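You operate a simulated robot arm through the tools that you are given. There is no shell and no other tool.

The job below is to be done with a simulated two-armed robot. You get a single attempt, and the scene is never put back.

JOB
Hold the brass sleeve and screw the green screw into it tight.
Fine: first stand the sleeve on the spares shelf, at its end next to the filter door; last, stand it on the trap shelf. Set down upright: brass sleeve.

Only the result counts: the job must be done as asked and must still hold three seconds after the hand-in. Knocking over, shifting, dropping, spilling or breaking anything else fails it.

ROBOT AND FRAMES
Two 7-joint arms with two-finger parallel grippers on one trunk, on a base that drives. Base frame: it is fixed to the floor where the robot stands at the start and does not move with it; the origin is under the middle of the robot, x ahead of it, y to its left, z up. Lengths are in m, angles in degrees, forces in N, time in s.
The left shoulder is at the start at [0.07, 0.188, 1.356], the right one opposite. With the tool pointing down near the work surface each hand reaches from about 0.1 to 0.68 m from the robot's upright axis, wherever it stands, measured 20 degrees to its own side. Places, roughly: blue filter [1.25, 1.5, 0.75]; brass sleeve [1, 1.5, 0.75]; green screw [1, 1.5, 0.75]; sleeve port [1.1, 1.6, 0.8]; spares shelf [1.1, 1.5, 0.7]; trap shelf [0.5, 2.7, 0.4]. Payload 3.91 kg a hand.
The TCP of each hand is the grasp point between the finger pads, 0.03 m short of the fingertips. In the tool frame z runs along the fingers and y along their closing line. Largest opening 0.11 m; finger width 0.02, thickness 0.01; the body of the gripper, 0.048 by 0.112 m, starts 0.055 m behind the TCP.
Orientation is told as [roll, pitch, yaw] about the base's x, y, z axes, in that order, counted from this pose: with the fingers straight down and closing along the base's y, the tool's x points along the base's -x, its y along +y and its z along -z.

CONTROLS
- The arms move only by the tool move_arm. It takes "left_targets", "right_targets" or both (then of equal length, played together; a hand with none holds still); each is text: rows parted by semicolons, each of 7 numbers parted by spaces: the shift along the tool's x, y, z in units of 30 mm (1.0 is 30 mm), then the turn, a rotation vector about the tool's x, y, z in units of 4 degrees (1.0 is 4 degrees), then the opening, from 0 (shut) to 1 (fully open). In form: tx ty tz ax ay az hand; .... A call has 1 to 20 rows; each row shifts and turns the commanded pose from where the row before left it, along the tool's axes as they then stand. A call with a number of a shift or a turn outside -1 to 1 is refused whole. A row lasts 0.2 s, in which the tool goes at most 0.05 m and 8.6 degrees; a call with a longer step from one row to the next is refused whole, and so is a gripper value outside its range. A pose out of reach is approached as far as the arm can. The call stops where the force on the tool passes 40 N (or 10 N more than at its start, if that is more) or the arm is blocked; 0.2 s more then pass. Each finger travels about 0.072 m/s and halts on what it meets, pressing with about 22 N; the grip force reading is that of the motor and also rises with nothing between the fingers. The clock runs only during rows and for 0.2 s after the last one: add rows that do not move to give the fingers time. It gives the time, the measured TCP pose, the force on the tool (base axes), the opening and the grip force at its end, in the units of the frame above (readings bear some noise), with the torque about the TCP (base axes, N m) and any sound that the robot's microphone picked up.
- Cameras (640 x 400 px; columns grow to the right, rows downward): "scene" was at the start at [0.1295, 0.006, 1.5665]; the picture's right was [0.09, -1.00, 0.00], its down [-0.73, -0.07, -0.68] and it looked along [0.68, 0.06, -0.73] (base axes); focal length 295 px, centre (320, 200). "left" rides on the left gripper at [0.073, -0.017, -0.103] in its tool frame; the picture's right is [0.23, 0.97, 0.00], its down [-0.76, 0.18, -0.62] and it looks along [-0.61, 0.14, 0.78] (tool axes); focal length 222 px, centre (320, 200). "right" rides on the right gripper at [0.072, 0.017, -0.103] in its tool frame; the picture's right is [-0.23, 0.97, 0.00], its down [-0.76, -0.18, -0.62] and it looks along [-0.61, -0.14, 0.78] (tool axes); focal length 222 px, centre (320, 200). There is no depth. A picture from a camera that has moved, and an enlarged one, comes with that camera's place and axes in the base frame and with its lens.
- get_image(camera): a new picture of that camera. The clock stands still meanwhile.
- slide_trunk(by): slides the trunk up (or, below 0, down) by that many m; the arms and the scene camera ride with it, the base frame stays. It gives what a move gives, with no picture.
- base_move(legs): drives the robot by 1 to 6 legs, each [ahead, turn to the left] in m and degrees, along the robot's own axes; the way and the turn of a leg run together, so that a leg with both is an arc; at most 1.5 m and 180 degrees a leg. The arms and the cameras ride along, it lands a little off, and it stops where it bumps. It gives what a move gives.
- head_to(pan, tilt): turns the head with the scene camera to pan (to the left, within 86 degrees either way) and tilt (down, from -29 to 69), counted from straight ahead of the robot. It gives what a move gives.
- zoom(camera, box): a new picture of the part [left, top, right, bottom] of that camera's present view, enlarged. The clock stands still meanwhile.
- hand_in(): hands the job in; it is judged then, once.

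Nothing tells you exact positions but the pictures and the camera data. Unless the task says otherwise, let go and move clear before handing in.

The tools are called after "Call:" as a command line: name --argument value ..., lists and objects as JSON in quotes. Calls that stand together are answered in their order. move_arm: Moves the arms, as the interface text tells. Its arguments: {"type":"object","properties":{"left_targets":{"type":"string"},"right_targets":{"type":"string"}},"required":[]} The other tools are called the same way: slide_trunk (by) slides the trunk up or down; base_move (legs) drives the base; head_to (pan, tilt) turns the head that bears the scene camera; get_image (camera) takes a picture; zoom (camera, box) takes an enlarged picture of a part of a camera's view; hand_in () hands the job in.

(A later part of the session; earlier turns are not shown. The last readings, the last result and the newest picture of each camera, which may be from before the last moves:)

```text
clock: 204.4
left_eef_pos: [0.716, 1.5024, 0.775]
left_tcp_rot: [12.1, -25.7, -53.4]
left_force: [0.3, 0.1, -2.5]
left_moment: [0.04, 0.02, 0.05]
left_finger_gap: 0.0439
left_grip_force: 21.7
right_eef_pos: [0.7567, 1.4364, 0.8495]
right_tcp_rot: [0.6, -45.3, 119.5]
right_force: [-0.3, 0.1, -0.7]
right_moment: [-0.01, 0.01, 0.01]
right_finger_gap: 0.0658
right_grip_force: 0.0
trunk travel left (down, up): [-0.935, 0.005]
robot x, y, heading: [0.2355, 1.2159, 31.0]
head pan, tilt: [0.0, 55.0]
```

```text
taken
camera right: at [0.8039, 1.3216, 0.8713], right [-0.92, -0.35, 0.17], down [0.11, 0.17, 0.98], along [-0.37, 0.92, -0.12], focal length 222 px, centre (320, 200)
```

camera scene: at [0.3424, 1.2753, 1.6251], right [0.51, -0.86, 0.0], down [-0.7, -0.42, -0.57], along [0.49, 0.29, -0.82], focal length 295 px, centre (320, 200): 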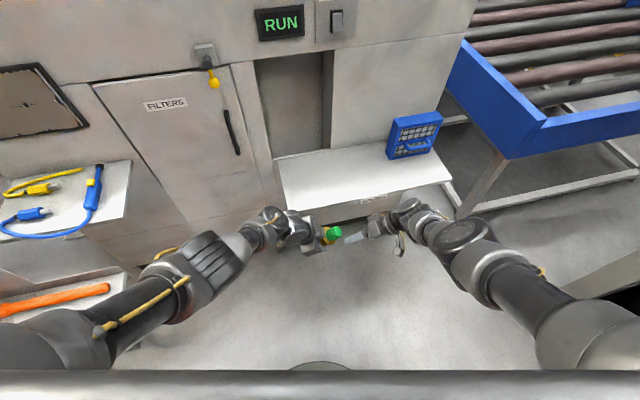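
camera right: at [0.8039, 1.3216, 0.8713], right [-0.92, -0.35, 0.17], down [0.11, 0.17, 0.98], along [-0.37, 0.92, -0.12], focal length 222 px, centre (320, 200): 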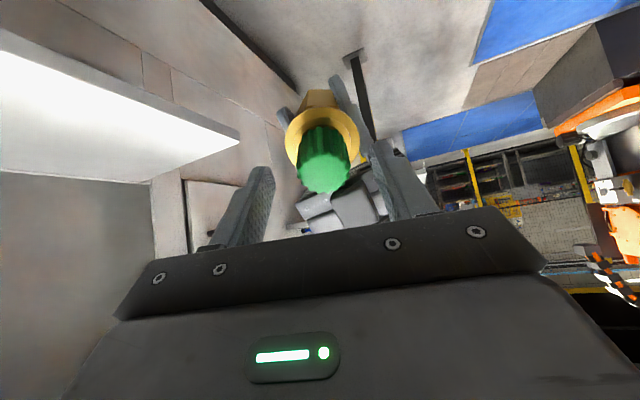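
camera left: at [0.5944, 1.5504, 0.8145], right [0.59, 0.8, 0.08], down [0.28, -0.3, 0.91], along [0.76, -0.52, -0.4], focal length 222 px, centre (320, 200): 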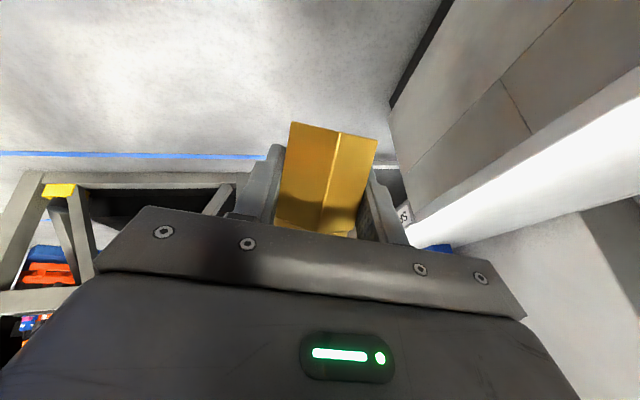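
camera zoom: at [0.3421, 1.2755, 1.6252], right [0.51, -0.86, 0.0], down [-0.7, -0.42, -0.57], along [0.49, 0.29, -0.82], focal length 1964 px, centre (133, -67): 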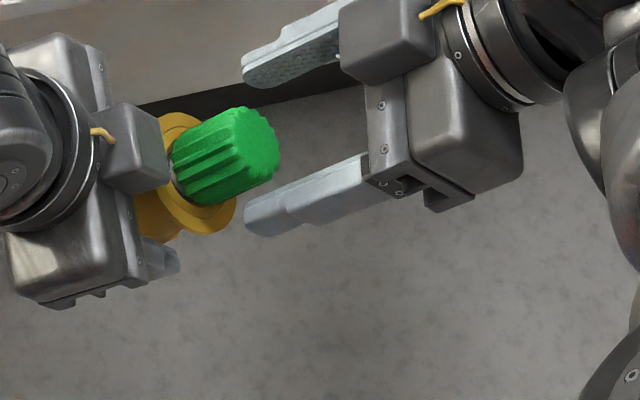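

The freed arm tracks exactly now. A small centring correction, then advance so the fingers surround the head.

Call:
move_arm --right_targets "-0.03 0.07 0.2 0 0 0 0.6; 0 0 0.3 0 0 0 0.6; 0 0 0.27 0 0 0 0.6; 0 0 0 0 0 0 0.6; 0 0 0 0 0 0 0.6"

Call:
zoom --camera "scene" --box '[300, 210, 396, 270]'

Call:
zoom --camera "right" --box '[220, 80, 420, 205]'

```text
clock: 205.6
left_eef_pos: [0.7172, 1.5019, 0.7744]
left_tcp_rot: [12.1, -25.7, -53.3]
left_force: [-0.2, 0.0, -1.4]
left_moment: [-0.01, 0.01, 0.01]
left_finger_gap: 0.0439
left_grip_force: 21.9
right_eef_pos: [0.7453, 1.4497, 0.8331]
right_tcp_rot: [0.6, -45.3, 119.4]
right_force: [1.2, -0.3, -0.3]
right_moment: [0.0, 0.05, 0.01]
right_finger_gap: 0.0659
right_grip_force: 0.1
trunk travel left (down, up): [-0.935, 0.005]
robot x, y, heading: [0.239, 1.2138, 31.1]
head pan, tilt: [0.0, 55.0]
```

```text
6.67 times, centred on (348, 240) of scene
camera zoom: at [0.3423, 1.2754, 1.6251], right [0.51, -0.86, 0.0], down [-0.7, -0.42, -0.57], along [0.49, 0.29, -0.82], focal length 1964 px, centre (133, -67)
```

zoom: 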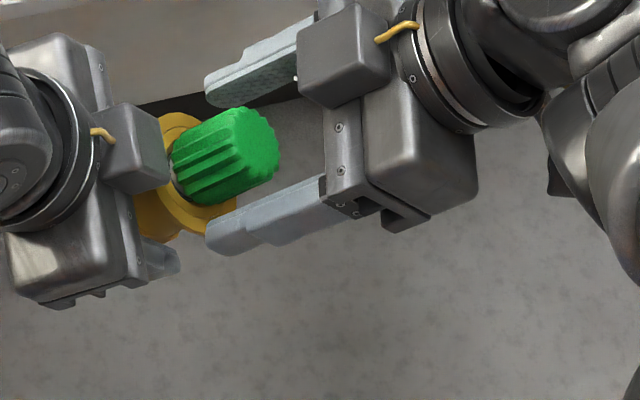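

```text
3.20 times, centred on (320, 142) of right
camera zoom: at [0.7938, 1.335, 0.8558], right [-0.92, -0.35, 0.17], down [0.11, 0.17, 0.98], along [-0.37, 0.92, -0.12], focal length 711 px, centre (320, 384)
```

zoom: 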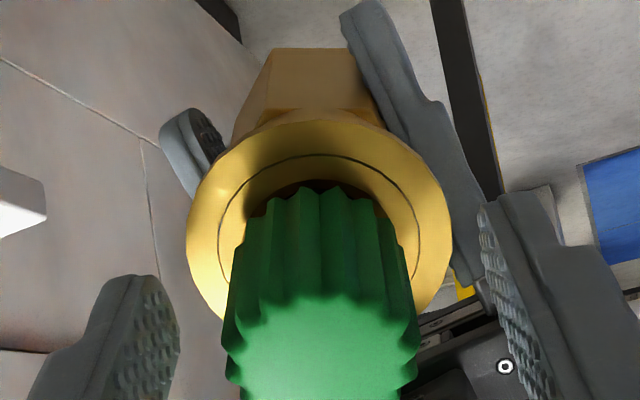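

Centred nicely. Closing on the head and turning clockwise about the tool axis.

Call:
move_arm --right_targets "0 0 0 0 0 0 0.45; 0 0 0 0 0 0 0.3; 0 0 0 0 0 0 0.15; 0 0 0 0 0 0 0.15; 0 0 0 0 0 0 0.15"

Call:
move_arm --right_targets "0 0 0 0 0 0.5 0.15; 0 0 0 0 0 1 0.15; 0 0 0 0 0 1 0.15; 0 0 0 0 0 1 0.15; 0 0 0 0 0 1 0.15; 0 0 0 0 0 0 0.15"

Call:
zoom --camera "scene" --box '[300, 210, 396, 270]'

```text
clock: 206.8
left_eef_pos: [0.7172, 1.4999, 0.7743]
left_tcp_rot: [12.1, -25.7, -53.3]
left_force: [-5.5, -3.1, 2.7]
left_moment: [-0.03, -0.12, -0.03]
left_finger_gap: 0.0438
left_grip_force: 21.7
right_eef_pos: [0.747, 1.4479, 0.8337]
right_tcp_rot: [0.5, -45.4, 119.4]
right_force: [5.4, 3.1, -2.9]
right_moment: [0.01, -0.34, -0.31]
right_finger_gap: 0.038
right_grip_force: 21.7
trunk travel left (down, up): [-0.935, 0.005]
robot x, y, heading: [0.2362, 1.2128, 30.7]
head pan, tilt: [0.0, 55.0]
```

```text
clock: 208.2
left_eef_pos: [0.7171, 1.5019, 0.775]
left_tcp_rot: [12.0, -25.7, -53.3]
left_force: [-3.1, -0.8, -1.2]
left_moment: [-0.22, 0.08, 0.21]
left_finger_gap: 0.0437
left_grip_force: 21.8
right_eef_pos: [0.7463, 1.4504, 0.8347]
right_tcp_rot: [18.0, -42.4, 94.7]
right_force: [2.9, 0.9, -0.8]
right_moment: [0.2, -0.29, -0.41]
right_finger_gap: 0.0382
right_grip_force: 22.1
trunk travel left (down, up): [-0.935, 0.005]
robot x, y, heading: [0.2362, 1.2131, 30.5]
head pan, tilt: [0.0, 55.0]
```

```text
6.67 times, centred on (348, 240) of scene
camera zoom: at [0.3423, 1.2753, 1.6251], right [0.51, -0.86, 0.0], down [-0.7, -0.42, -0.57], along [0.49, 0.29, -0.82], focal length 1964 px, centre (133, -67)
```

zoom: 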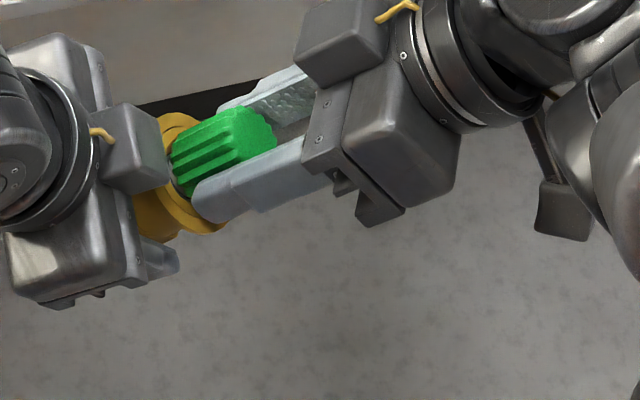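

Call:
move_arm --right_targets "0 0 0 0 0 1 0.15; 0 0 0 0 0 1 0.15; 0 0 0 0 0 1 0.15; 0 0 0 0 0 1 0.15; 0 0 0 0 0 1 0.15; 0 0 0 0 0 1 0.15; 0 0 0 0 0 1 0.15; 0 0 0 0 0 1 0.15; 0 0 0 0 0 1 0.15; 0 0 0 0 0 1 0.15; 0 0 0 0 0 1 0.15; 0 0 0 0 0 1 0.15; 0 0 0 0 0 1 0.15; 0 0 0 0 0 1 0.15; 0 0 0 0 0 0 0.15; 0 0 0 0 0 0 0.15"

Call:
zoom --camera "scene" --box '[300, 210, 396, 270]'

Call:
zoom --camera "right" --box '[220, 80, 420, 205]'

```text
clock: 211.6
left_eef_pos: [0.7168, 1.5016, 0.7738]
left_tcp_rot: [12.1, -25.8, -53.4]
left_force: [0.9, -1.9, -3.8]
left_moment: [0.19, 0.56, 0.26]
left_finger_gap: 0.0442
left_grip_force: 22.2
right_eef_pos: [0.7451, 1.4499, 0.8352]
right_tcp_rot: [44.3, -11.0, 41.2]
right_force: [0.7, 2.4, 0.9]
right_moment: [0.05, -0.47, -0.37]
right_finger_gap: 0.0382
right_grip_force: 22.4
trunk travel left (down, up): [-0.935, 0.005]
robot x, y, heading: [0.2391, 1.2114, 30.7]
head pan, tilt: [0.0, 55.0]
```

```text
6.67 times, centred on (348, 240) of scene
camera zoom: at [0.3423, 1.2753, 1.6251], right [0.51, -0.86, 0.0], down [-0.7, -0.42, -0.57], along [0.49, 0.29, -0.82], focal length 1964 px, centre (133, -67)
```

zoom: 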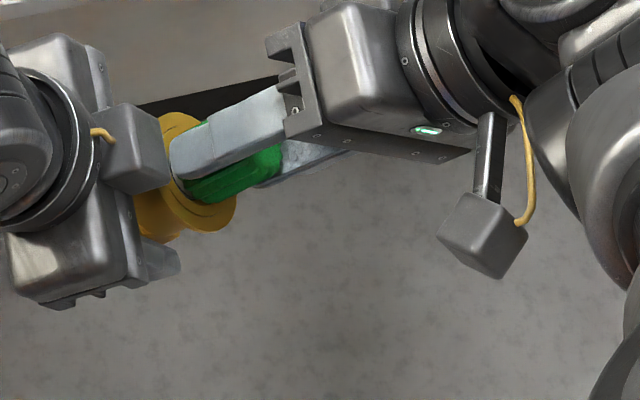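

```text
3.20 times, centred on (320, 142) of right
camera zoom: at [0.7199, 1.3489, 0.9054], right [-0.39, 0.59, 0.71], down [0.89, 0.03, 0.46], along [0.25, 0.81, -0.53], focal length 711 px, centre (320, 384)
```

zoom: 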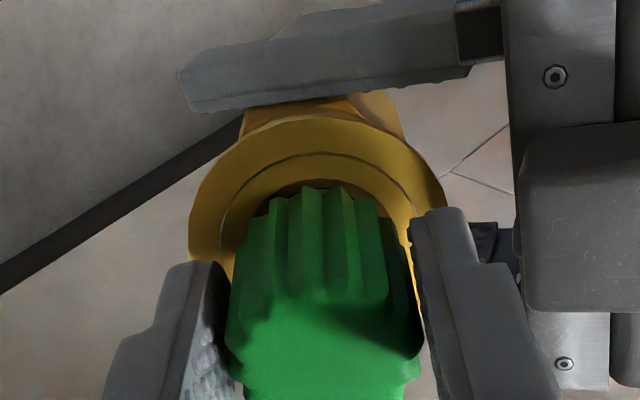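

The turn meets little resistance, so the thread may not have caught yet. I'll push gently along the axis to feel for it.

Call:
move_arm --right_targets "0 0 0.06 0 0 0 0.15; 0 0 0 0 0 0 0.15; 0 0 0 0 0 0 0.15"

Call:
move_arm --right_targets "0 0 0.06 0 0 0 0.15; 0 0 0 0 0 0 0.15; 0 0 0 0 0 0 0.15"

Call:
zoom --camera "right" --box '[220, 80, 420, 205]'

```text
clock: 212.4
left_eef_pos: [0.7168, 1.5017, 0.7738]
left_tcp_rot: [12.0, -25.5, -53.4]
left_force: [-0.3, 4.4, -9.7]
left_moment: [0.08, 0.51, 0.37]
left_finger_gap: 0.0439
left_grip_force: 22.0
right_eef_pos: [0.7454, 1.4511, 0.8327]
right_tcp_rot: [44.3, -10.9, 41.2]
right_force: [0.8, -2.9, 8.0]
right_moment: [0.13, -0.3, -0.31]
right_finger_gap: 0.0379
right_grip_force: 22.4
trunk travel left (down, up): [-0.935, 0.005]
robot x, y, heading: [0.238, 1.2128, 30.7]
head pan, tilt: [0.0, 55.0]
```

```text
clock: 213.2
left_eef_pos: [0.7175, 1.5024, 0.7749]
left_tcp_rot: [12.1, -25.6, -53.5]
left_force: [-2.6, 10.2, -9.5]
left_moment: [-0.11, 0.3, 0.35]
left_finger_gap: 0.0439
left_grip_force: 22.1
right_eef_pos: [0.7466, 1.4514, 0.8321]
right_tcp_rot: [44.3, -10.9, 41.3]
right_force: [3.2, -9.5, 7.9]
right_moment: [-0.05, -0.27, -0.22]
right_finger_gap: 0.0379
right_grip_force: 22.4
trunk travel left (down, up): [-0.935, 0.005]
robot x, y, heading: [0.2373, 1.212, 30.9]
head pan, tilt: [0.0, 55.0]
```

```text
3.20 times, centred on (320, 142) of right
camera zoom: at [0.7191, 1.3504, 0.9025], right [-0.39, 0.59, 0.71], down [0.89, 0.03, 0.46], along [0.25, 0.81, -0.53], focal length 711 px, centre (320, 384)
```

zoom: 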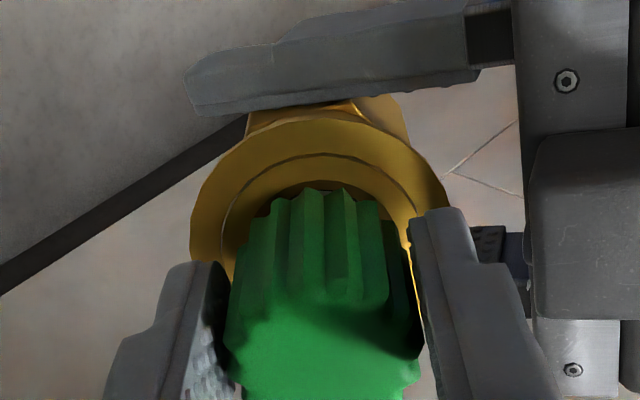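

There is an axial stop now (about 12 N of push), which should be the thread start. Turning further under this load.

Call:
move_arm --right_targets "0 0 0 0 0 1 0.15; 0 0 0 0 0 1 0.15; 0 0 0 0 0 1 0.15; 0 0 0 0 0 1 0.15; 0 0 0 0 0 1 0.15; 0 0 0 0 0 1 0.15; 0 0 0 0 0 1 0.15; 0 0 0 0 0 1 0.15; 0 0 0 0 0 0 0.15"

Call:
zoom --camera "right" --box '[220, 80, 420, 205]'

```text
clock: 215.2
left_eef_pos: [0.7172, 1.5007, 0.7757]
left_tcp_rot: [12.1, -25.8, -53.4]
left_force: [-0.2, 8.8, -5.7]
left_moment: [0.12, 0.25, 0.17]
left_finger_gap: 0.0437
left_grip_force: 22.3
right_eef_pos: [0.7435, 1.4504, 0.8302]
right_tcp_rot: [44.1, 11.7, 18.3]
right_force: [0.3, -8.3, 4.8]
right_moment: [-0.34, -0.09, 0.07]
right_finger_gap: 0.0377
right_grip_force: 21.9
trunk travel left (down, up): [-0.935, 0.005]
robot x, y, heading: [0.2394, 1.2108, 30.8]
head pan, tilt: [0.0, 55.0]
```

```text
3.20 times, centred on (320, 142) of right
camera zoom: at [0.7131, 1.3798, 0.9309], right [0.12, 0.78, 0.62], down [0.95, -0.28, 0.16], along [0.3, 0.56, -0.77], focal length 711 px, centre (320, 384)
```

zoom: 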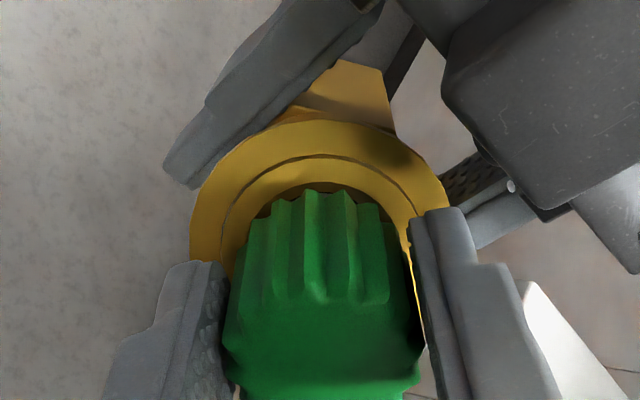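

Call:
move_arm --right_targets "0 0 0 0 0 1 0.15; 0 0 0 0 0 1 0.15; 0 0 0 0 0 1 0.15; 0 0 0 0 0 1 0.15; 0 0 0 0 0 1 0.15; 0 0 0 0 0 1 0.15; 0 0 0 0 0 1 0.15; 0 0 0 0 0 1 0.15; 0 0 0 0 0 1 0.15; 0 0 0 0 0 1 0.15; 0 0 0 0 0 0 0.15"

Call:
zoom --camera "right" --box '[220, 80, 420, 205]'

Call:
get_image --camera "scene"

```text
clock: 217.6
left_eef_pos: [0.7178, 1.5016, 0.7761]
left_tcp_rot: [12.2, -25.9, -53.4]
left_force: [-2.5, -11.3, 3.1]
left_moment: [-0.26, -0.29, -0.41]
left_finger_gap: 0.0443
left_grip_force: 22.0
right_eef_pos: [0.7568, 1.4375, 0.8278]
right_tcp_rot: [28.3, 35.4, -18.0]
right_force: [1.7, 11.6, -4.9]
right_moment: [0.5, 0.0, -0.22]
right_finger_gap: 0.0362
right_grip_force: 22.2
trunk travel left (down, up): [-0.935, 0.005]
robot x, y, heading: [0.2366, 1.2124, 30.9]
head pan, tilt: [0.0, 55.0]
```

```text
3.20 times, centred on (320, 142) of right
camera zoom: at [0.7457, 1.4076, 0.9519], right [0.7, 0.68, 0.24], down [0.71, -0.7, -0.06], along [0.13, 0.22, -0.97], focal length 711 px, centre (320, 384)
```

zoom: 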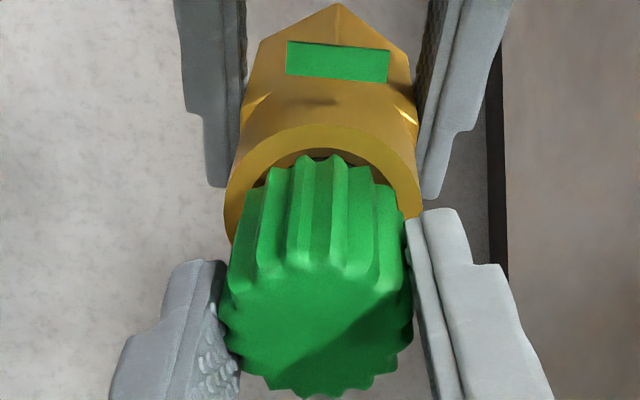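

```text
taken
camera scene: at [0.3423, 1.2754, 1.6251], right [0.51, -0.86, 0.0], down [-0.7, -0.42, -0.57], along [0.49, 0.29, -0.82], focal length 295 px, centre (320, 200)
```

scene: 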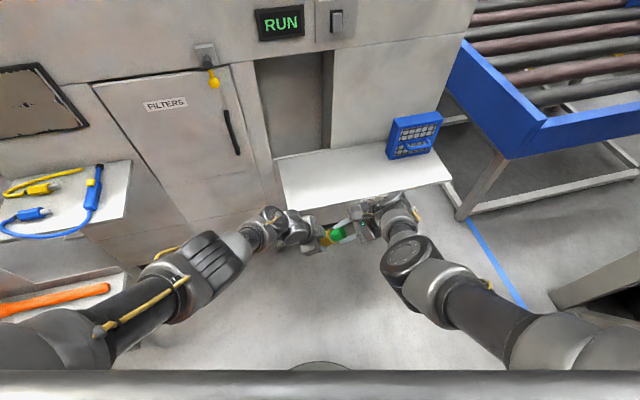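

Past this angle the arm flips its elbow inward and drifts. So the useful stroke ends about here; I'll open, and turn the wrist back counter-clockwise around the head.

Call:
move_arm --right_targets "0 0 0 0 0 0 0.35; 0 0 0 0 0 0 0.5; 0 0 0 0 0 0 0.55; 0 0 0 0 0 -1 0.55; 0 0 0 0 0 -1 0.55; 0 0 0 0 0 -1 0.55; 0 0 0 0 0 -1 0.55; 0 0 0 0 0 -1 0.55; 0 0 0 0 0 -1 0.55; 0 0 0 0 0 -1 0.55; 0 0 0 0 0 -1 0.55; 0 0 0 0 0 -1 0.55; 0 0 0 0 0 -1 0.55; 0 0 0 0 0 -1 0.55; 0 0 0 0 0 0 0.55"

Call:
get_image --camera "scene"

Call:
get_image --camera "right"

```text
clock: 220.8
left_eef_pos: [0.718, 1.5022, 0.7752]
left_tcp_rot: [12.1, -25.8, -53.5]
left_force: [-8.6, 0.7, 8.7]
left_moment: [-0.38, -0.62, -0.07]
left_finger_gap: 0.0437
left_grip_force: 21.9
right_eef_pos: [0.7443, 1.4516, 0.8307]
right_tcp_rot: [44.6, 9.0, 21.4]
right_force: [7.5, -0.2, -10.9]
right_moment: [-0.15, 0.0, -0.27]
right_finger_gap: 0.0611
right_grip_force: 0.5
trunk travel left (down, up): [-0.935, 0.005]
robot x, y, heading: [0.2384, 1.2144, 30.9]
head pan, tilt: [0.0, 55.0]
```

```text
taken
camera scene: at [0.3423, 1.2755, 1.6251], right [0.51, -0.86, 0.0], down [-0.7, -0.42, -0.57], along [0.49, 0.29, -0.82], focal length 295 px, centre (320, 200)
```

scene: 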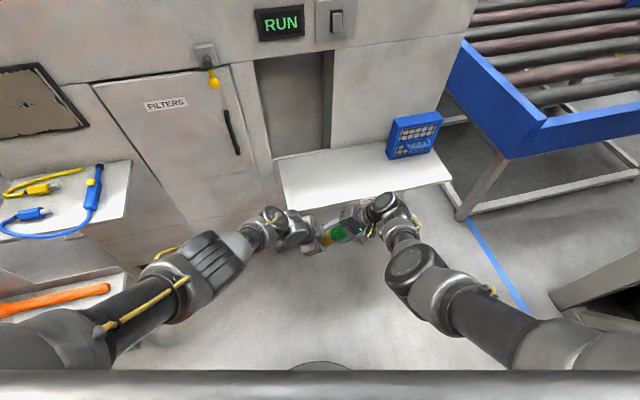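

```text
taken
camera right: at [0.7119, 1.3761, 0.9271], right [0.06, 0.77, 0.64], down [0.95, -0.23, 0.2], along [0.3, 0.6, -0.74], focal length 222 px, centre (320, 200)
```

right: 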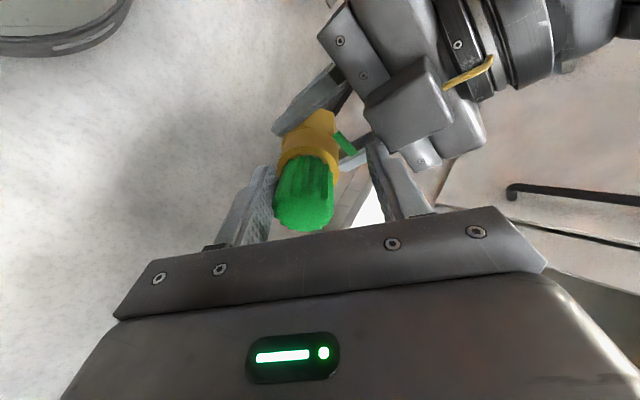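

Call:
zoom --camera "scene" --box '[290, 200, 402, 270]'

Call:
get_image --camera "left"

Call:
zoom --camera "right" --box '[220, 80, 420, 240]'

```text
5.71 times, centred on (346, 235) of scene
camera zoom: at [0.3423, 1.2755, 1.6251], right [0.51, -0.86, 0.0], down [-0.7, -0.42, -0.57], along [0.49, 0.29, -0.82], focal length 1684 px, centre (171, 0)
```

zoom: 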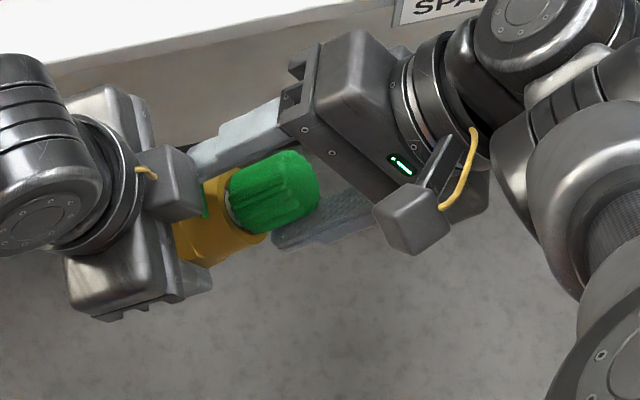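

```text
taken
camera left: at [0.6227, 1.566, 0.8322], right [0.59, 0.8, 0.08], down [0.28, -0.3, 0.91], along [0.76, -0.52, -0.4], focal length 222 px, centre (320, 200)
```

left: 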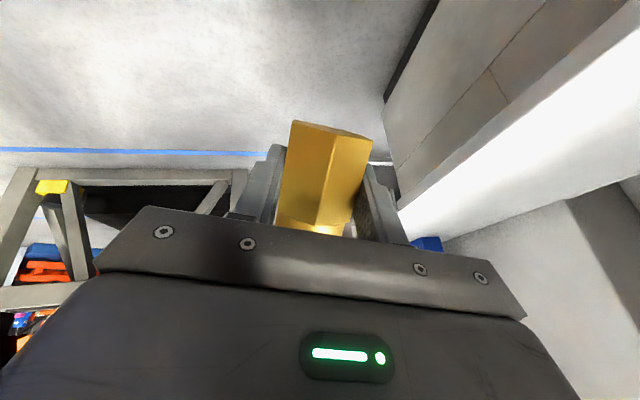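

```text
2.50 times, centred on (320, 160) of right
camera zoom: at [0.7119, 1.3761, 0.9271], right [0.06, 0.77, 0.64], down [0.95, -0.23, 0.2], along [0.3, 0.6, -0.74], focal length 555 px, centre (320, 300)
```

zoom: 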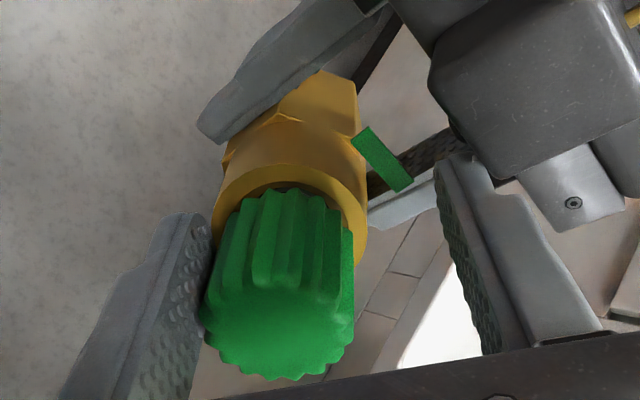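

The drift tipped the sleeve by roughly 9° within the left grip. I'll turn the left hand back by that amount to re-align it with the right tool, then rotate the right hand back to its free posture.

Call:
move_arm --left_targets "0 0 0 0.07 -0.722 -0.189 0.2; 0 0 0 0.07 -0.722 -0.189 0.2; 0 0 0 0.07 -0.722 -0.189 0.2; 0 0 0 0 0 0 0.2; 0 0 0 0 0 0 0.2"

Call:
zoom --camera "right" --box '[220, 80, 420, 240]'

Call:
zoom --camera "scene" --box '[290, 200, 402, 270]'

```text
clock: 222.0
left_eef_pos: [0.7198, 1.5026, 0.7779]
left_tcp_rot: [11.9, -32.8, -53.0]
left_force: [-0.2, 0.6, -2.0]
left_moment: [0.03, 0.07, 0.04]
left_finger_gap: 0.0441
left_grip_force: 21.8
left hand out of reach, approached as far as the arm can: row 3
right_eef_pos: [0.7453, 1.4517, 0.8304]
right_tcp_rot: [44.6, 8.9, 21.3]
right_force: [0.5, 0.0, -0.2]
right_moment: [0.02, -0.01, 0.0]
right_finger_gap: 0.0602
right_grip_force: 0.2
trunk travel left (down, up): [-0.935, 0.005]
robot x, y, heading: [0.2363, 1.2141, 31.0]
head pan, tilt: [0.0, 55.0]
```

```text
2.50 times, centred on (320, 160) of right
camera zoom: at [0.7128, 1.3761, 0.9276], right [0.06, 0.77, 0.64], down [0.95, -0.23, 0.2], along [0.3, 0.6, -0.74], focal length 555 px, centre (320, 300)
```

zoom: 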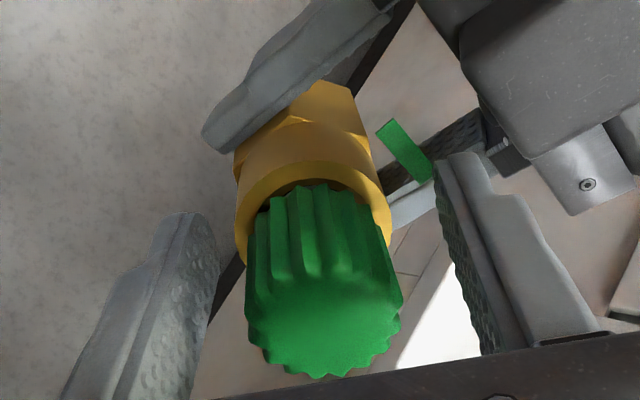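

```text
5.71 times, centred on (346, 235) of scene
camera zoom: at [0.3426, 1.2752, 1.6251], right [0.51, -0.86, 0.0], down [-0.7, -0.42, -0.57], along [0.49, 0.29, -0.82], focal length 1684 px, centre (171, 0)
```

zoom: 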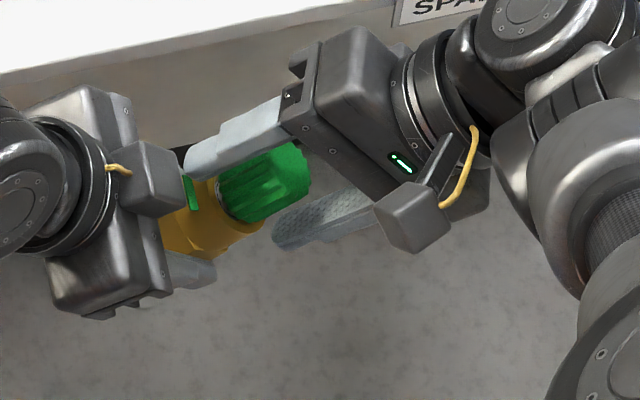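

Call:
move_arm --right_targets "0 0 0 0 0 -1 0.6; 0 0 0 0 0 -1 0.6; 0 0 0 0 0 -1 0.6; 0 0 0 0 0 -1 0.6; 0 0 0 0 0 -1 0.6; 0 0 0 0 0 -1 0.6; 0 0 0 0 0 -1 0.6; 0 0 0 0 0 -1 0.6; 0 0 0 0 0 -1 0.6; 0 0 0 0 0 -1 0.6; 0 0 0 0 0 -1 0.6; 0 0 0 0 0 -1 0.6; 0 0 0 0 0 -1 0.6; 0 0 0 0 0 -1 0.6; 0 0 0 0 0 -1 0.6; 0 0 0 0 0 -1 0.6; 0 0 0 0 0 -1 0.6; 0 0 0 0 0 -1 0.6; 0 0 0 0 0 0 0.6; 0 0 0 0 0 0 0.6"

Call:
zoom --camera "right" --box '[220, 80, 420, 240]'

Call:
zoom --camera "scene" --box '[290, 200, 402, 270]'

```text
clock: 226.2
left_eef_pos: [0.72, 1.5039, 0.7764]
left_tcp_rot: [11.8, -32.8, -52.9]
left_force: [-0.4, -0.2, -2.3]
left_moment: [0.04, 0.03, -0.04]
left_finger_gap: 0.0437
left_grip_force: 22.1
right_eef_pos: [0.7448, 1.4519, 0.8304]
right_tcp_rot: [27.2, -37.7, 80.3]
right_force: [0.1, -0.6, 0.1]
right_moment: [-0.03, -0.02, 0.01]
right_finger_gap: 0.0659
right_grip_force: 0.0
trunk travel left (down, up): [-0.935, 0.005]
robot x, y, heading: [0.2383, 1.213, 30.7]
head pan, tilt: [0.0, 55.0]
```

```text
2.50 times, centred on (320, 160) of right
camera zoom: at [0.7566, 1.3315, 0.8668], right [-0.87, 0.06, 0.49], down [0.49, 0.23, 0.84], along [-0.07, 0.97, -0.23], focal length 555 px, centre (320, 300)
```

zoom: 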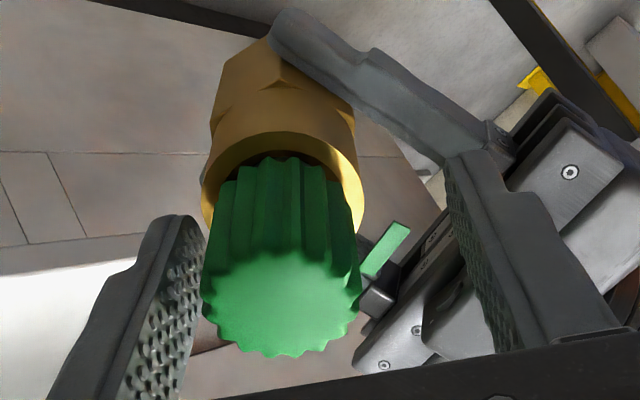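

```text
5.71 times, centred on (346, 235) of scene
camera zoom: at [0.3423, 1.2753, 1.6251], right [0.51, -0.86, 0.0], down [-0.7, -0.42, -0.57], along [0.49, 0.29, -0.82], focal length 1684 px, centre (171, 0)
```

zoom: 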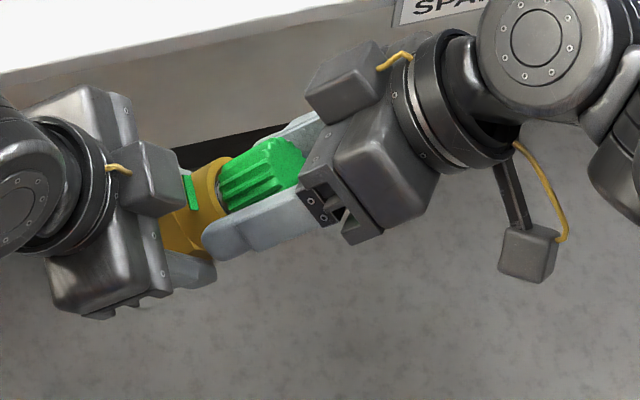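

Call:
zoom --camera "scene" --box '[312, 218, 352, 243]'

Call:
zoom --camera "left" --box '[250, 100, 410, 250]'

```text
16.00 times, centred on (332, 230) of scene
camera zoom: at [0.3423, 1.2753, 1.6251], right [0.51, -0.86, 0.0], down [-0.7, -0.42, -0.57], along [0.49, 0.29, -0.82], focal length 4714 px, centre (128, -288)
```

zoom: 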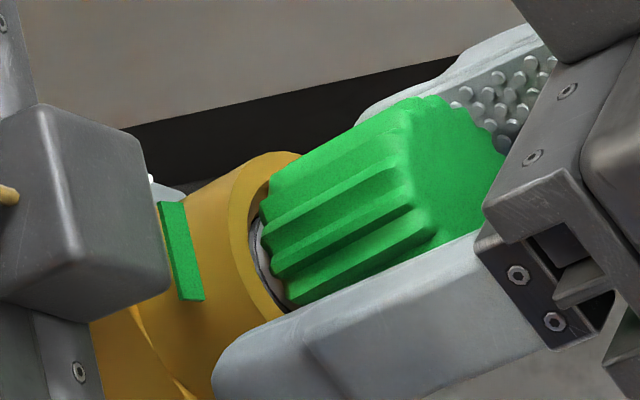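

```text
2.67 times, centred on (330, 175) of left
camera zoom: at [0.6212, 1.5724, 0.8204], right [0.58, 0.81, 0.04], down [0.21, -0.2, 0.96], along [0.79, -0.55, -0.29], focal length 592 px, centre (293, 267)
```

zoom: 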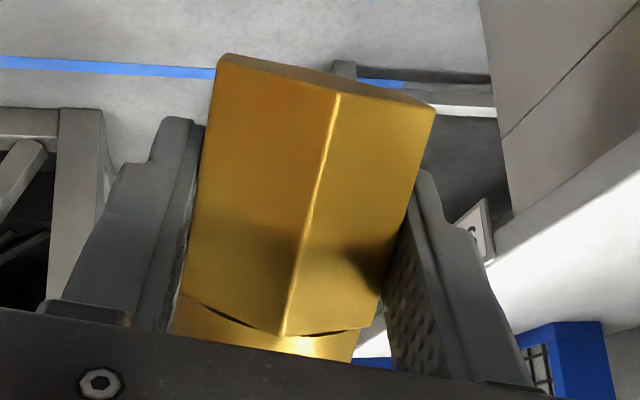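

The sleeve's pose in the left hand turns out to be unchanged after all, so I'll undo that left-hand correction. A small green tag has appeared on the sleeve's side near the rim, perhaps an indicator that the screw has seated; I'll verify by feel.

Call:
move_arm --left_targets "0 0 0 -0.06 0.62 0.16 0.2; 0 0 0 -0.06 0.62 0.16 0.2; 0 0 0 -0.06 0.6 0.16 0.2; 0 0 0 0 0 0 0.2; 0 0 0 0 0 0 0.2"

Call:
zoom --camera "right" --box '[220, 80, 420, 240]'

Call:
zoom --camera "scene" --box '[300, 210, 364, 250]'

```text
clock: 227.4
left_eef_pos: [0.7197, 1.5039, 0.7775]
left_tcp_rot: [11.9, -27.1, -53.3]
left_force: [-1.8, -0.9, -1.8]
left_moment: [0.0, -0.04, -0.11]
left_finger_gap: 0.0438
left_grip_force: 21.7
right_eef_pos: [0.7452, 1.4522, 0.8319]
right_tcp_rot: [27.2, -37.6, 80.2]
right_force: [1.9, 0.8, -1.1]
right_moment: [0.0, 0.02, 0.02]
right_finger_gap: 0.0667
right_grip_force: 0.6
trunk travel left (down, up): [-0.935, 0.005]
robot x, y, heading: [0.2391, 1.2149, 30.7]
head pan, tilt: [0.0, 55.0]
```

```text
2.50 times, centred on (320, 160) of right
camera zoom: at [0.7566, 1.3315, 0.8668], right [-0.87, 0.06, 0.49], down [0.49, 0.23, 0.84], along [-0.07, 0.97, -0.23], focal length 555 px, centre (320, 300)
```

zoom: 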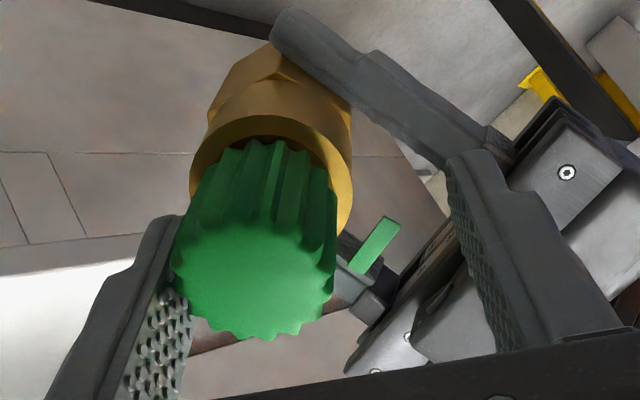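

```text
10.00 times, centred on (332, 230) of scene
camera zoom: at [0.3424, 1.2753, 1.6251], right [0.51, -0.86, 0.0], down [-0.7, -0.42, -0.57], along [0.49, 0.29, -0.82], focal length 2946 px, centre (200, -100)
```

zoom: 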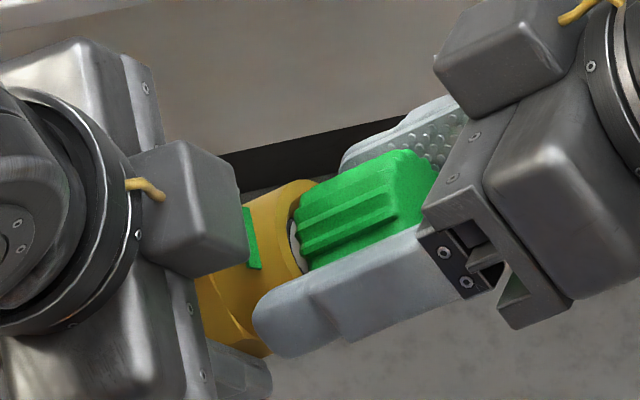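

I want a clean look at the sleeve and screw, so I'll re-centre the open fingers and withdraw the right hand along the axis.

Call:
move_arm --right_targets "0 -0.2 0 0 0 0 0.66; 0 -0.2 0 0 0 0 0.66; 0 0 -0.5 0 0 0 0.66; 0 0 -0.7 0 0 0 0.66; 0 0 -0.7 0 0 0 0.66; 0 0 -0.7 0 0 0 0.66; 0 0 0 0 0 0 0.66; 0 0 0 0 0 0 0.66"

Call:
zoom --camera "scene" --box '[290, 205, 370, 255]'

Call:
zoom --camera "right" --box '[220, 60, 420, 220]'

```text
clock: 229.2
left_eef_pos: [0.72, 1.5034, 0.7764]
left_tcp_rot: [11.8, -27.0, -53.4]
left_force: [-0.5, -0.3, -2.6]
left_moment: [0.02, 0.03, 0.02]
left_finger_gap: 0.0437
left_grip_force: 21.8
right_eef_pos: [0.7835, 1.4055, 0.8824]
right_tcp_rot: [27.3, -37.7, 80.0]
right_force: [-0.6, 0.1, 0.3]
right_moment: [-0.01, 0.02, -0.02]
right_finger_gap: 0.0725
right_grip_force: 0.0
trunk travel left (down, up): [-0.935, 0.005]
robot x, y, heading: [0.2385, 1.2129, 30.8]
head pan, tilt: [0.0, 55.0]
```

```text
8.00 times, centred on (330, 230) of scene
camera zoom: at [0.3422, 1.2755, 1.6251], right [0.51, -0.86, 0.0], down [-0.7, -0.42, -0.57], along [0.49, 0.29, -0.82], focal length 2357 px, centre (240, -40)
```

zoom: 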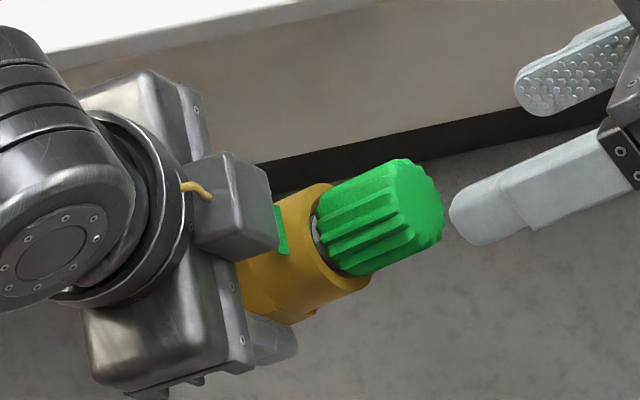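

```text
2.50 times, centred on (320, 140) of right
camera zoom: at [0.7955, 1.2846, 0.9173], right [-0.87, 0.06, 0.49], down [0.49, 0.23, 0.84], along [-0.07, 0.97, -0.23], focal length 555 px, centre (320, 350)
```

zoom: 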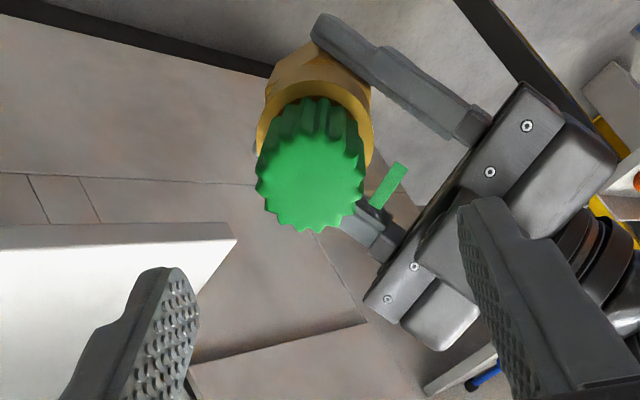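

Call:
get_image --camera "left"

Call:
zoom --camera "right" --box '[290, 60, 410, 160]'

Call:
zoom --camera "scene" --box '[315, 218, 355, 243]'

```text
taken
camera left: at [0.6246, 1.5693, 0.8315], right [0.59, 0.8, 0.08], down [0.27, -0.28, 0.92], along [0.76, -0.52, -0.38], focal length 222 px, centre (320, 200)
```

left: 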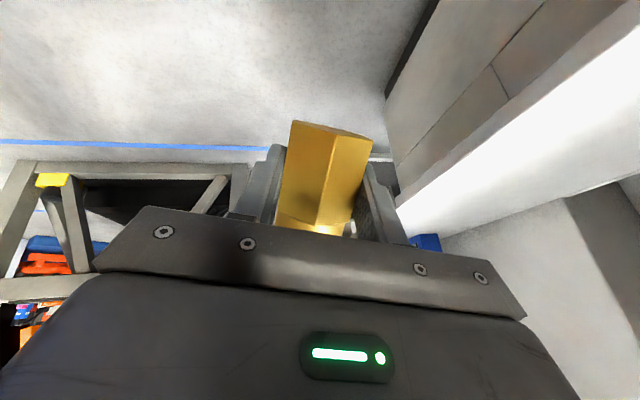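

```text
4.00 times, centred on (350, 110) of right
camera zoom: at [0.7955, 1.2846, 0.9173], right [-0.87, 0.06, 0.49], down [0.49, 0.23, 0.84], along [-0.07, 0.97, -0.23], focal length 888 px, centre (200, 560)
```

zoom: 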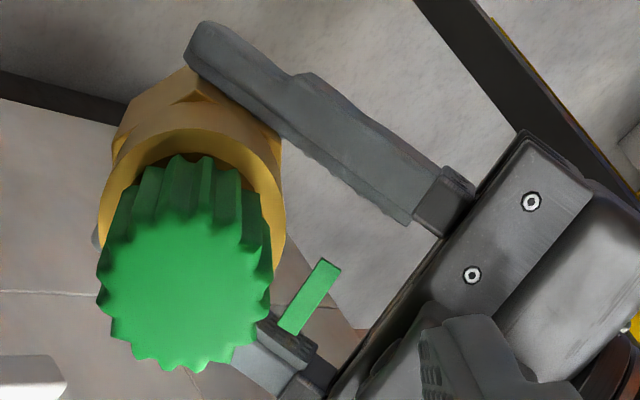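

```text
16.00 times, centred on (335, 230) of scene
camera zoom: at [0.3422, 1.2755, 1.6251], right [0.51, -0.86, 0.0], down [-0.7, -0.42, -0.57], along [0.49, 0.29, -0.82], focal length 4714 px, centre (80, -288)
```

zoom: 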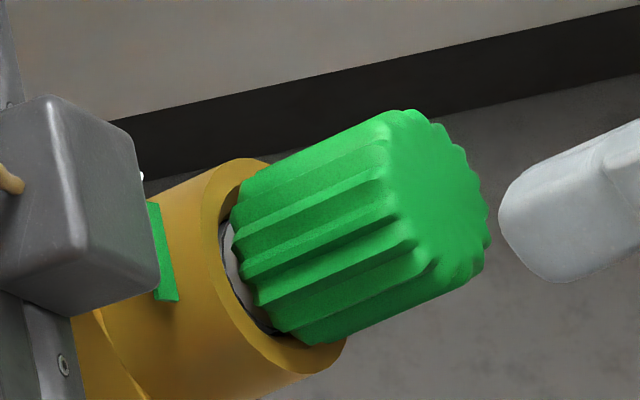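

I see now: the sleeve slid about 13 mm sideways in the left fingers when the arm drifted (still held on its hex, same orientation). I'll re-align the right tool on the shifted axis and take a fresh grip, keeping strokes within the safe range.

Call:
move_arm --right_targets "0 0.133 0.3 0.24 0.325 0 0.66; 0 0 0.52 0 0 0 0.66; 0 0 0 0 0 -0.9 0.66; 0 0 0 0 0 -1 0.66; 0 0 0 0 0 -1 0.66; 0 0 0 0 0 -1 0.66; 0 0 0 0 0 -1 0.66; 0 0 0 0 0 -1 0.66; 0 0 0 0 0 -1 0.66; 0 0 0 0 0 -0.6 0.66; 0 0 0 0 0 0 0.66; 0 0 0 0 0 0 0.66"

Call:
zoom --camera "right" --box '[220, 80, 420, 205]'

Call:
zoom --camera "scene" --box '[290, 205, 386, 265]'

```text
clock: 231.8
left_eef_pos: [0.7204, 1.5032, 0.7774]
left_tcp_rot: [12.0, -27.2, -53.4]
left_force: [0.5, 0.4, -1.9]
left_moment: [0.03, -0.01, -0.01]
left_finger_gap: 0.0438
left_grip_force: 22.1
right_eef_pos: [0.7714, 1.4199, 0.8666]
right_tcp_rot: [0.4, -43.7, 119.5]
right_force: [0.9, -0.5, -0.5]
right_moment: [0.01, -0.03, 0.02]
right_finger_gap: 0.0723
right_grip_force: 0.0
trunk travel left (down, up): [-0.935, 0.005]
robot x, y, heading: [0.2359, 1.2153, 30.5]
head pan, tilt: [0.0, 55.0]
```

```text
3.20 times, centred on (320, 142) of right
camera zoom: at [0.8183, 1.3056, 0.8914], right [-0.93, -0.34, 0.16], down [0.1, 0.19, 0.98], along [-0.36, 0.92, -0.15], focal length 711 px, centre (320, 384)
```

zoom: 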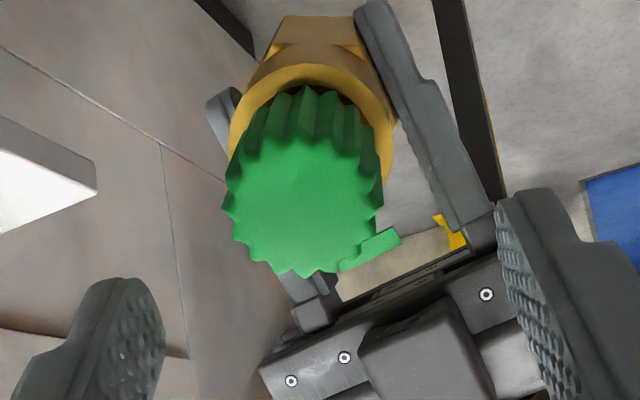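

```text
6.67 times, centred on (338, 235) of scene
camera zoom: at [0.3424, 1.2752, 1.6251], right [0.51, -0.86, 0.0], down [-0.7, -0.42, -0.57], along [0.49, 0.29, -0.82], focal length 1964 px, centre (200, -33)
```

zoom: 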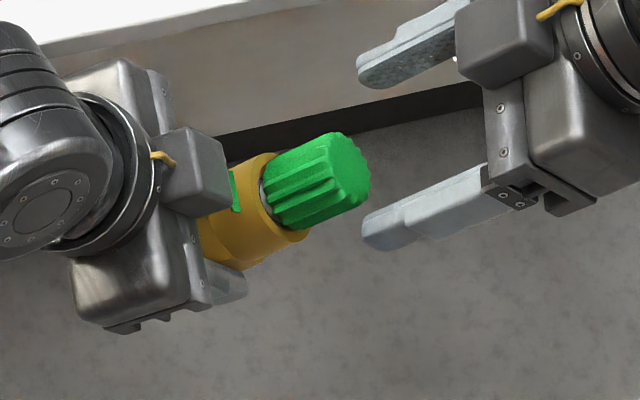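

Call:
move_arm --right_targets "0.18 -0.06 0 0 0 0 0.66; 0.18 -0.05 0 0 0 0 0.66; 0 0 0 0 0 0 0.66; 0 0 0 0 0 0 0.66"

Call:
zoom --camera "right" --box '[220, 80, 420, 205]'

Call:
zoom --camera "scene" --box '[290, 205, 386, 265]'

```text
clock: 232.8
left_eef_pos: [0.7198, 1.504, 0.7771]
left_tcp_rot: [12.0, -27.0, -53.4]
left_force: [-0.5, -0.4, -2.3]
left_moment: [-0.02, 0.06, -0.02]
left_finger_gap: 0.044
left_grip_force: 22.5
right_eef_pos: [0.7774, 1.4143, 0.8575]
right_tcp_rot: [0.3, -43.8, 119.4]
right_force: [-0.5, 0.6, -0.8]
right_moment: [0.01, -0.03, 0.01]
right_finger_gap: 0.0727
right_grip_force: 0.1
trunk travel left (down, up): [-0.935, 0.005]
robot x, y, heading: [0.2369, 1.2139, 30.6]
head pan, tilt: [0.0, 55.0]
```

```text
3.20 times, centred on (320, 142) of right
camera zoom: at [0.8251, 1.3008, 0.884], right [-0.93, -0.34, 0.16], down [0.1, 0.19, 0.98], along [-0.36, 0.92, -0.15], focal length 711 px, centre (320, 384)
```

zoom: 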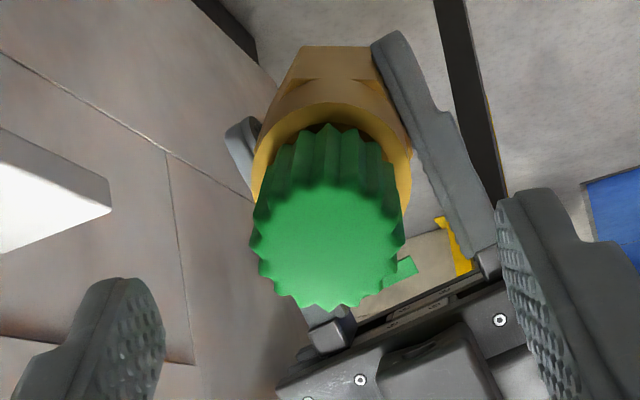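

```text
6.67 times, centred on (338, 235) of scene
camera zoom: at [0.3425, 1.2755, 1.6251], right [0.51, -0.86, 0.0], down [-0.7, -0.42, -0.57], along [0.49, 0.29, -0.82], focal length 1964 px, centre (200, -33)
```

zoom: 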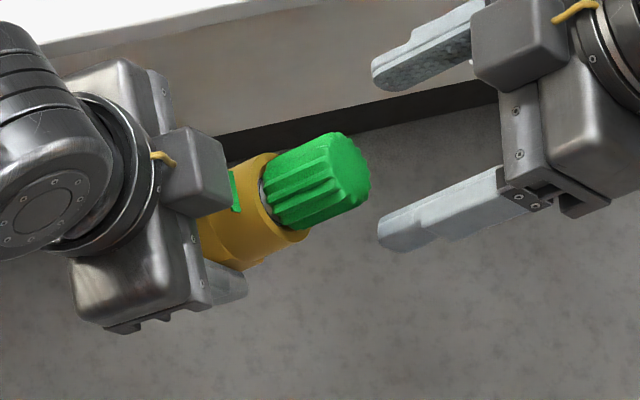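

Aligned within about 2 mm and 2°. Advancing along the axis to take hold of the head again.

Call:
move_arm --right_targets "0 0.05 0.4 0 0 0 0.66; 0 0 0.4 0 0 0 0.66; 0 0 0.4 0 0 0 0.66; 0 0 0 0 0 0 0.66; 0 0 0 0 0 0 0.66"

Call:
zoom --camera "right" --box '[220, 80, 420, 205]'

Call:
zoom --camera "scene" --box '[300, 212, 364, 252]'

```text
clock: 234.0
left_eef_pos: [0.7202, 1.5026, 0.7764]
left_tcp_rot: [11.9, -27.1, -53.3]
left_force: [-0.4, -0.7, -1.9]
left_moment: [0.04, 0.04, -0.02]
left_finger_gap: 0.0436
left_grip_force: 21.9
right_eef_pos: [0.764, 1.4354, 0.8321]
right_tcp_rot: [0.4, -43.7, 119.4]
right_force: [0.6, 0.0, -0.7]
right_moment: [0.03, -0.03, 0.0]
right_finger_gap: 0.0725
right_grip_force: 0.1
trunk travel left (down, up): [-0.935, 0.005]
robot x, y, heading: [0.2367, 1.2145, 30.6]
head pan, tilt: [0.0, 55.0]
```

```text
3.20 times, centred on (320, 142) of right
camera zoom: at [0.8114, 1.3217, 0.8579], right [-0.93, -0.34, 0.16], down [0.1, 0.19, 0.98], along [-0.36, 0.92, -0.15], focal length 711 px, centre (320, 384)
```

zoom: 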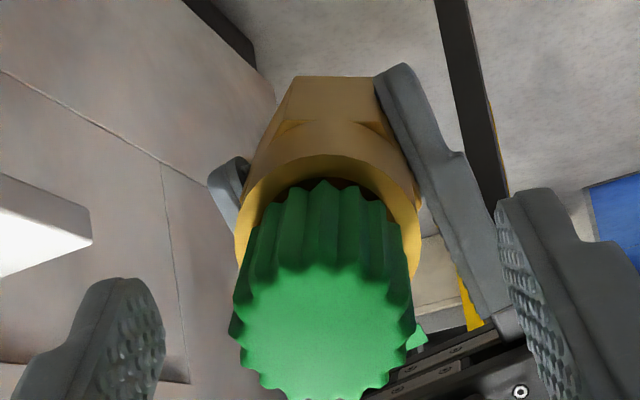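

```text
10.00 times, centred on (332, 232) of scene
camera zoom: at [0.3425, 1.2753, 1.6251], right [0.51, -0.86, 0.0], down [-0.7, -0.42, -0.57], along [0.49, 0.29, -0.82], focal length 2946 px, centre (200, -120)
```

zoom: 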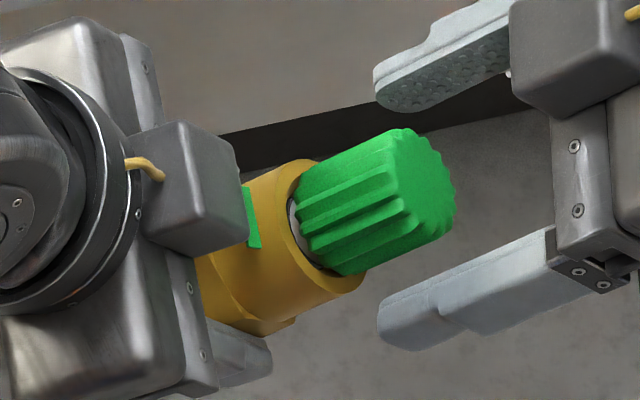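

Fingers overlap the head by about 2.3 cm. Closing, then a clockwise stroke under light axial push.

Call:
move_arm --right_targets "0 0 0 0 0 0 0.45; 0 0 0 0 0 0 0.3; 0 0 0 0 0 0 0.15; 0 0 0 0 0 0 0.15; 0 0 0 0 0 0 0.15"

Call:
move_arm --right_targets "0 0 0.1 0 0 0 0.15; 0 0 0 0 0 0 0.15; 0 0 0 0 0 0 0.15"

Call:
zoom --camera "scene" --box '[300, 212, 364, 252]'

```text
clock: 235.2
left_eef_pos: [0.72, 1.5035, 0.7767]
left_tcp_rot: [12.0, -27.0, -53.4]
left_force: [-3.5, -1.4, 0.1]
left_moment: [0.09, -0.34, -0.3]
left_finger_gap: 0.0439
left_grip_force: 22.1
right_eef_pos: [0.7633, 1.4357, 0.8332]
right_tcp_rot: [0.3, -43.8, 119.4]
right_force: [2.6, 2.3, -1.0]
right_moment: [-0.07, 0.1, 0.08]
right_finger_gap: 0.0369
right_grip_force: 22.5
trunk travel left (down, up): [-0.935, 0.005]
robot x, y, heading: [0.2372, 1.2154, 31.0]
head pan, tilt: [0.0, 55.0]
```

```text
clock: 236.0
left_eef_pos: [0.7188, 1.5042, 0.7754]
left_tcp_rot: [11.8, -26.9, -53.2]
left_force: [-1.8, 6.8, -13.1]
left_moment: [0.25, 0.01, -0.07]
left_finger_gap: 0.0437
left_grip_force: 22.6
right_eef_pos: [0.7643, 1.4374, 0.8312]
right_tcp_rot: [0.4, -43.6, 119.4]
right_force: [1.3, -7.4, 10.1]
right_moment: [0.06, 0.37, 0.24]
right_finger_gap: 0.0369
right_grip_force: 21.9
trunk travel left (down, up): [-0.935, 0.005]
robot x, y, heading: [0.2379, 1.212, 31.0]
head pan, tilt: [0.0, 55.0]
```

```text
10.00 times, centred on (332, 232) of scene
camera zoom: at [0.3425, 1.2751, 1.6251], right [0.51, -0.86, 0.0], down [-0.7, -0.42, -0.57], along [0.49, 0.29, -0.82], focal length 2946 px, centre (200, -120)
```

zoom: 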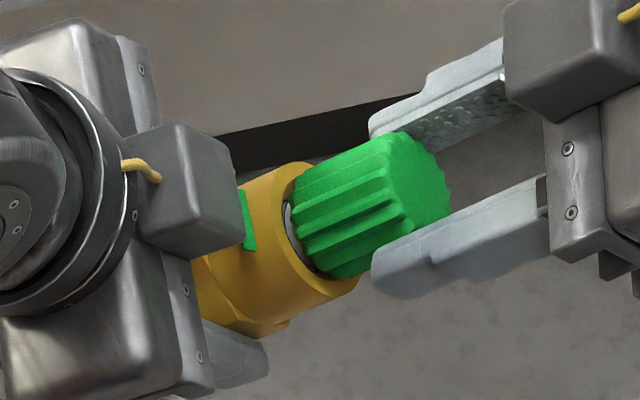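

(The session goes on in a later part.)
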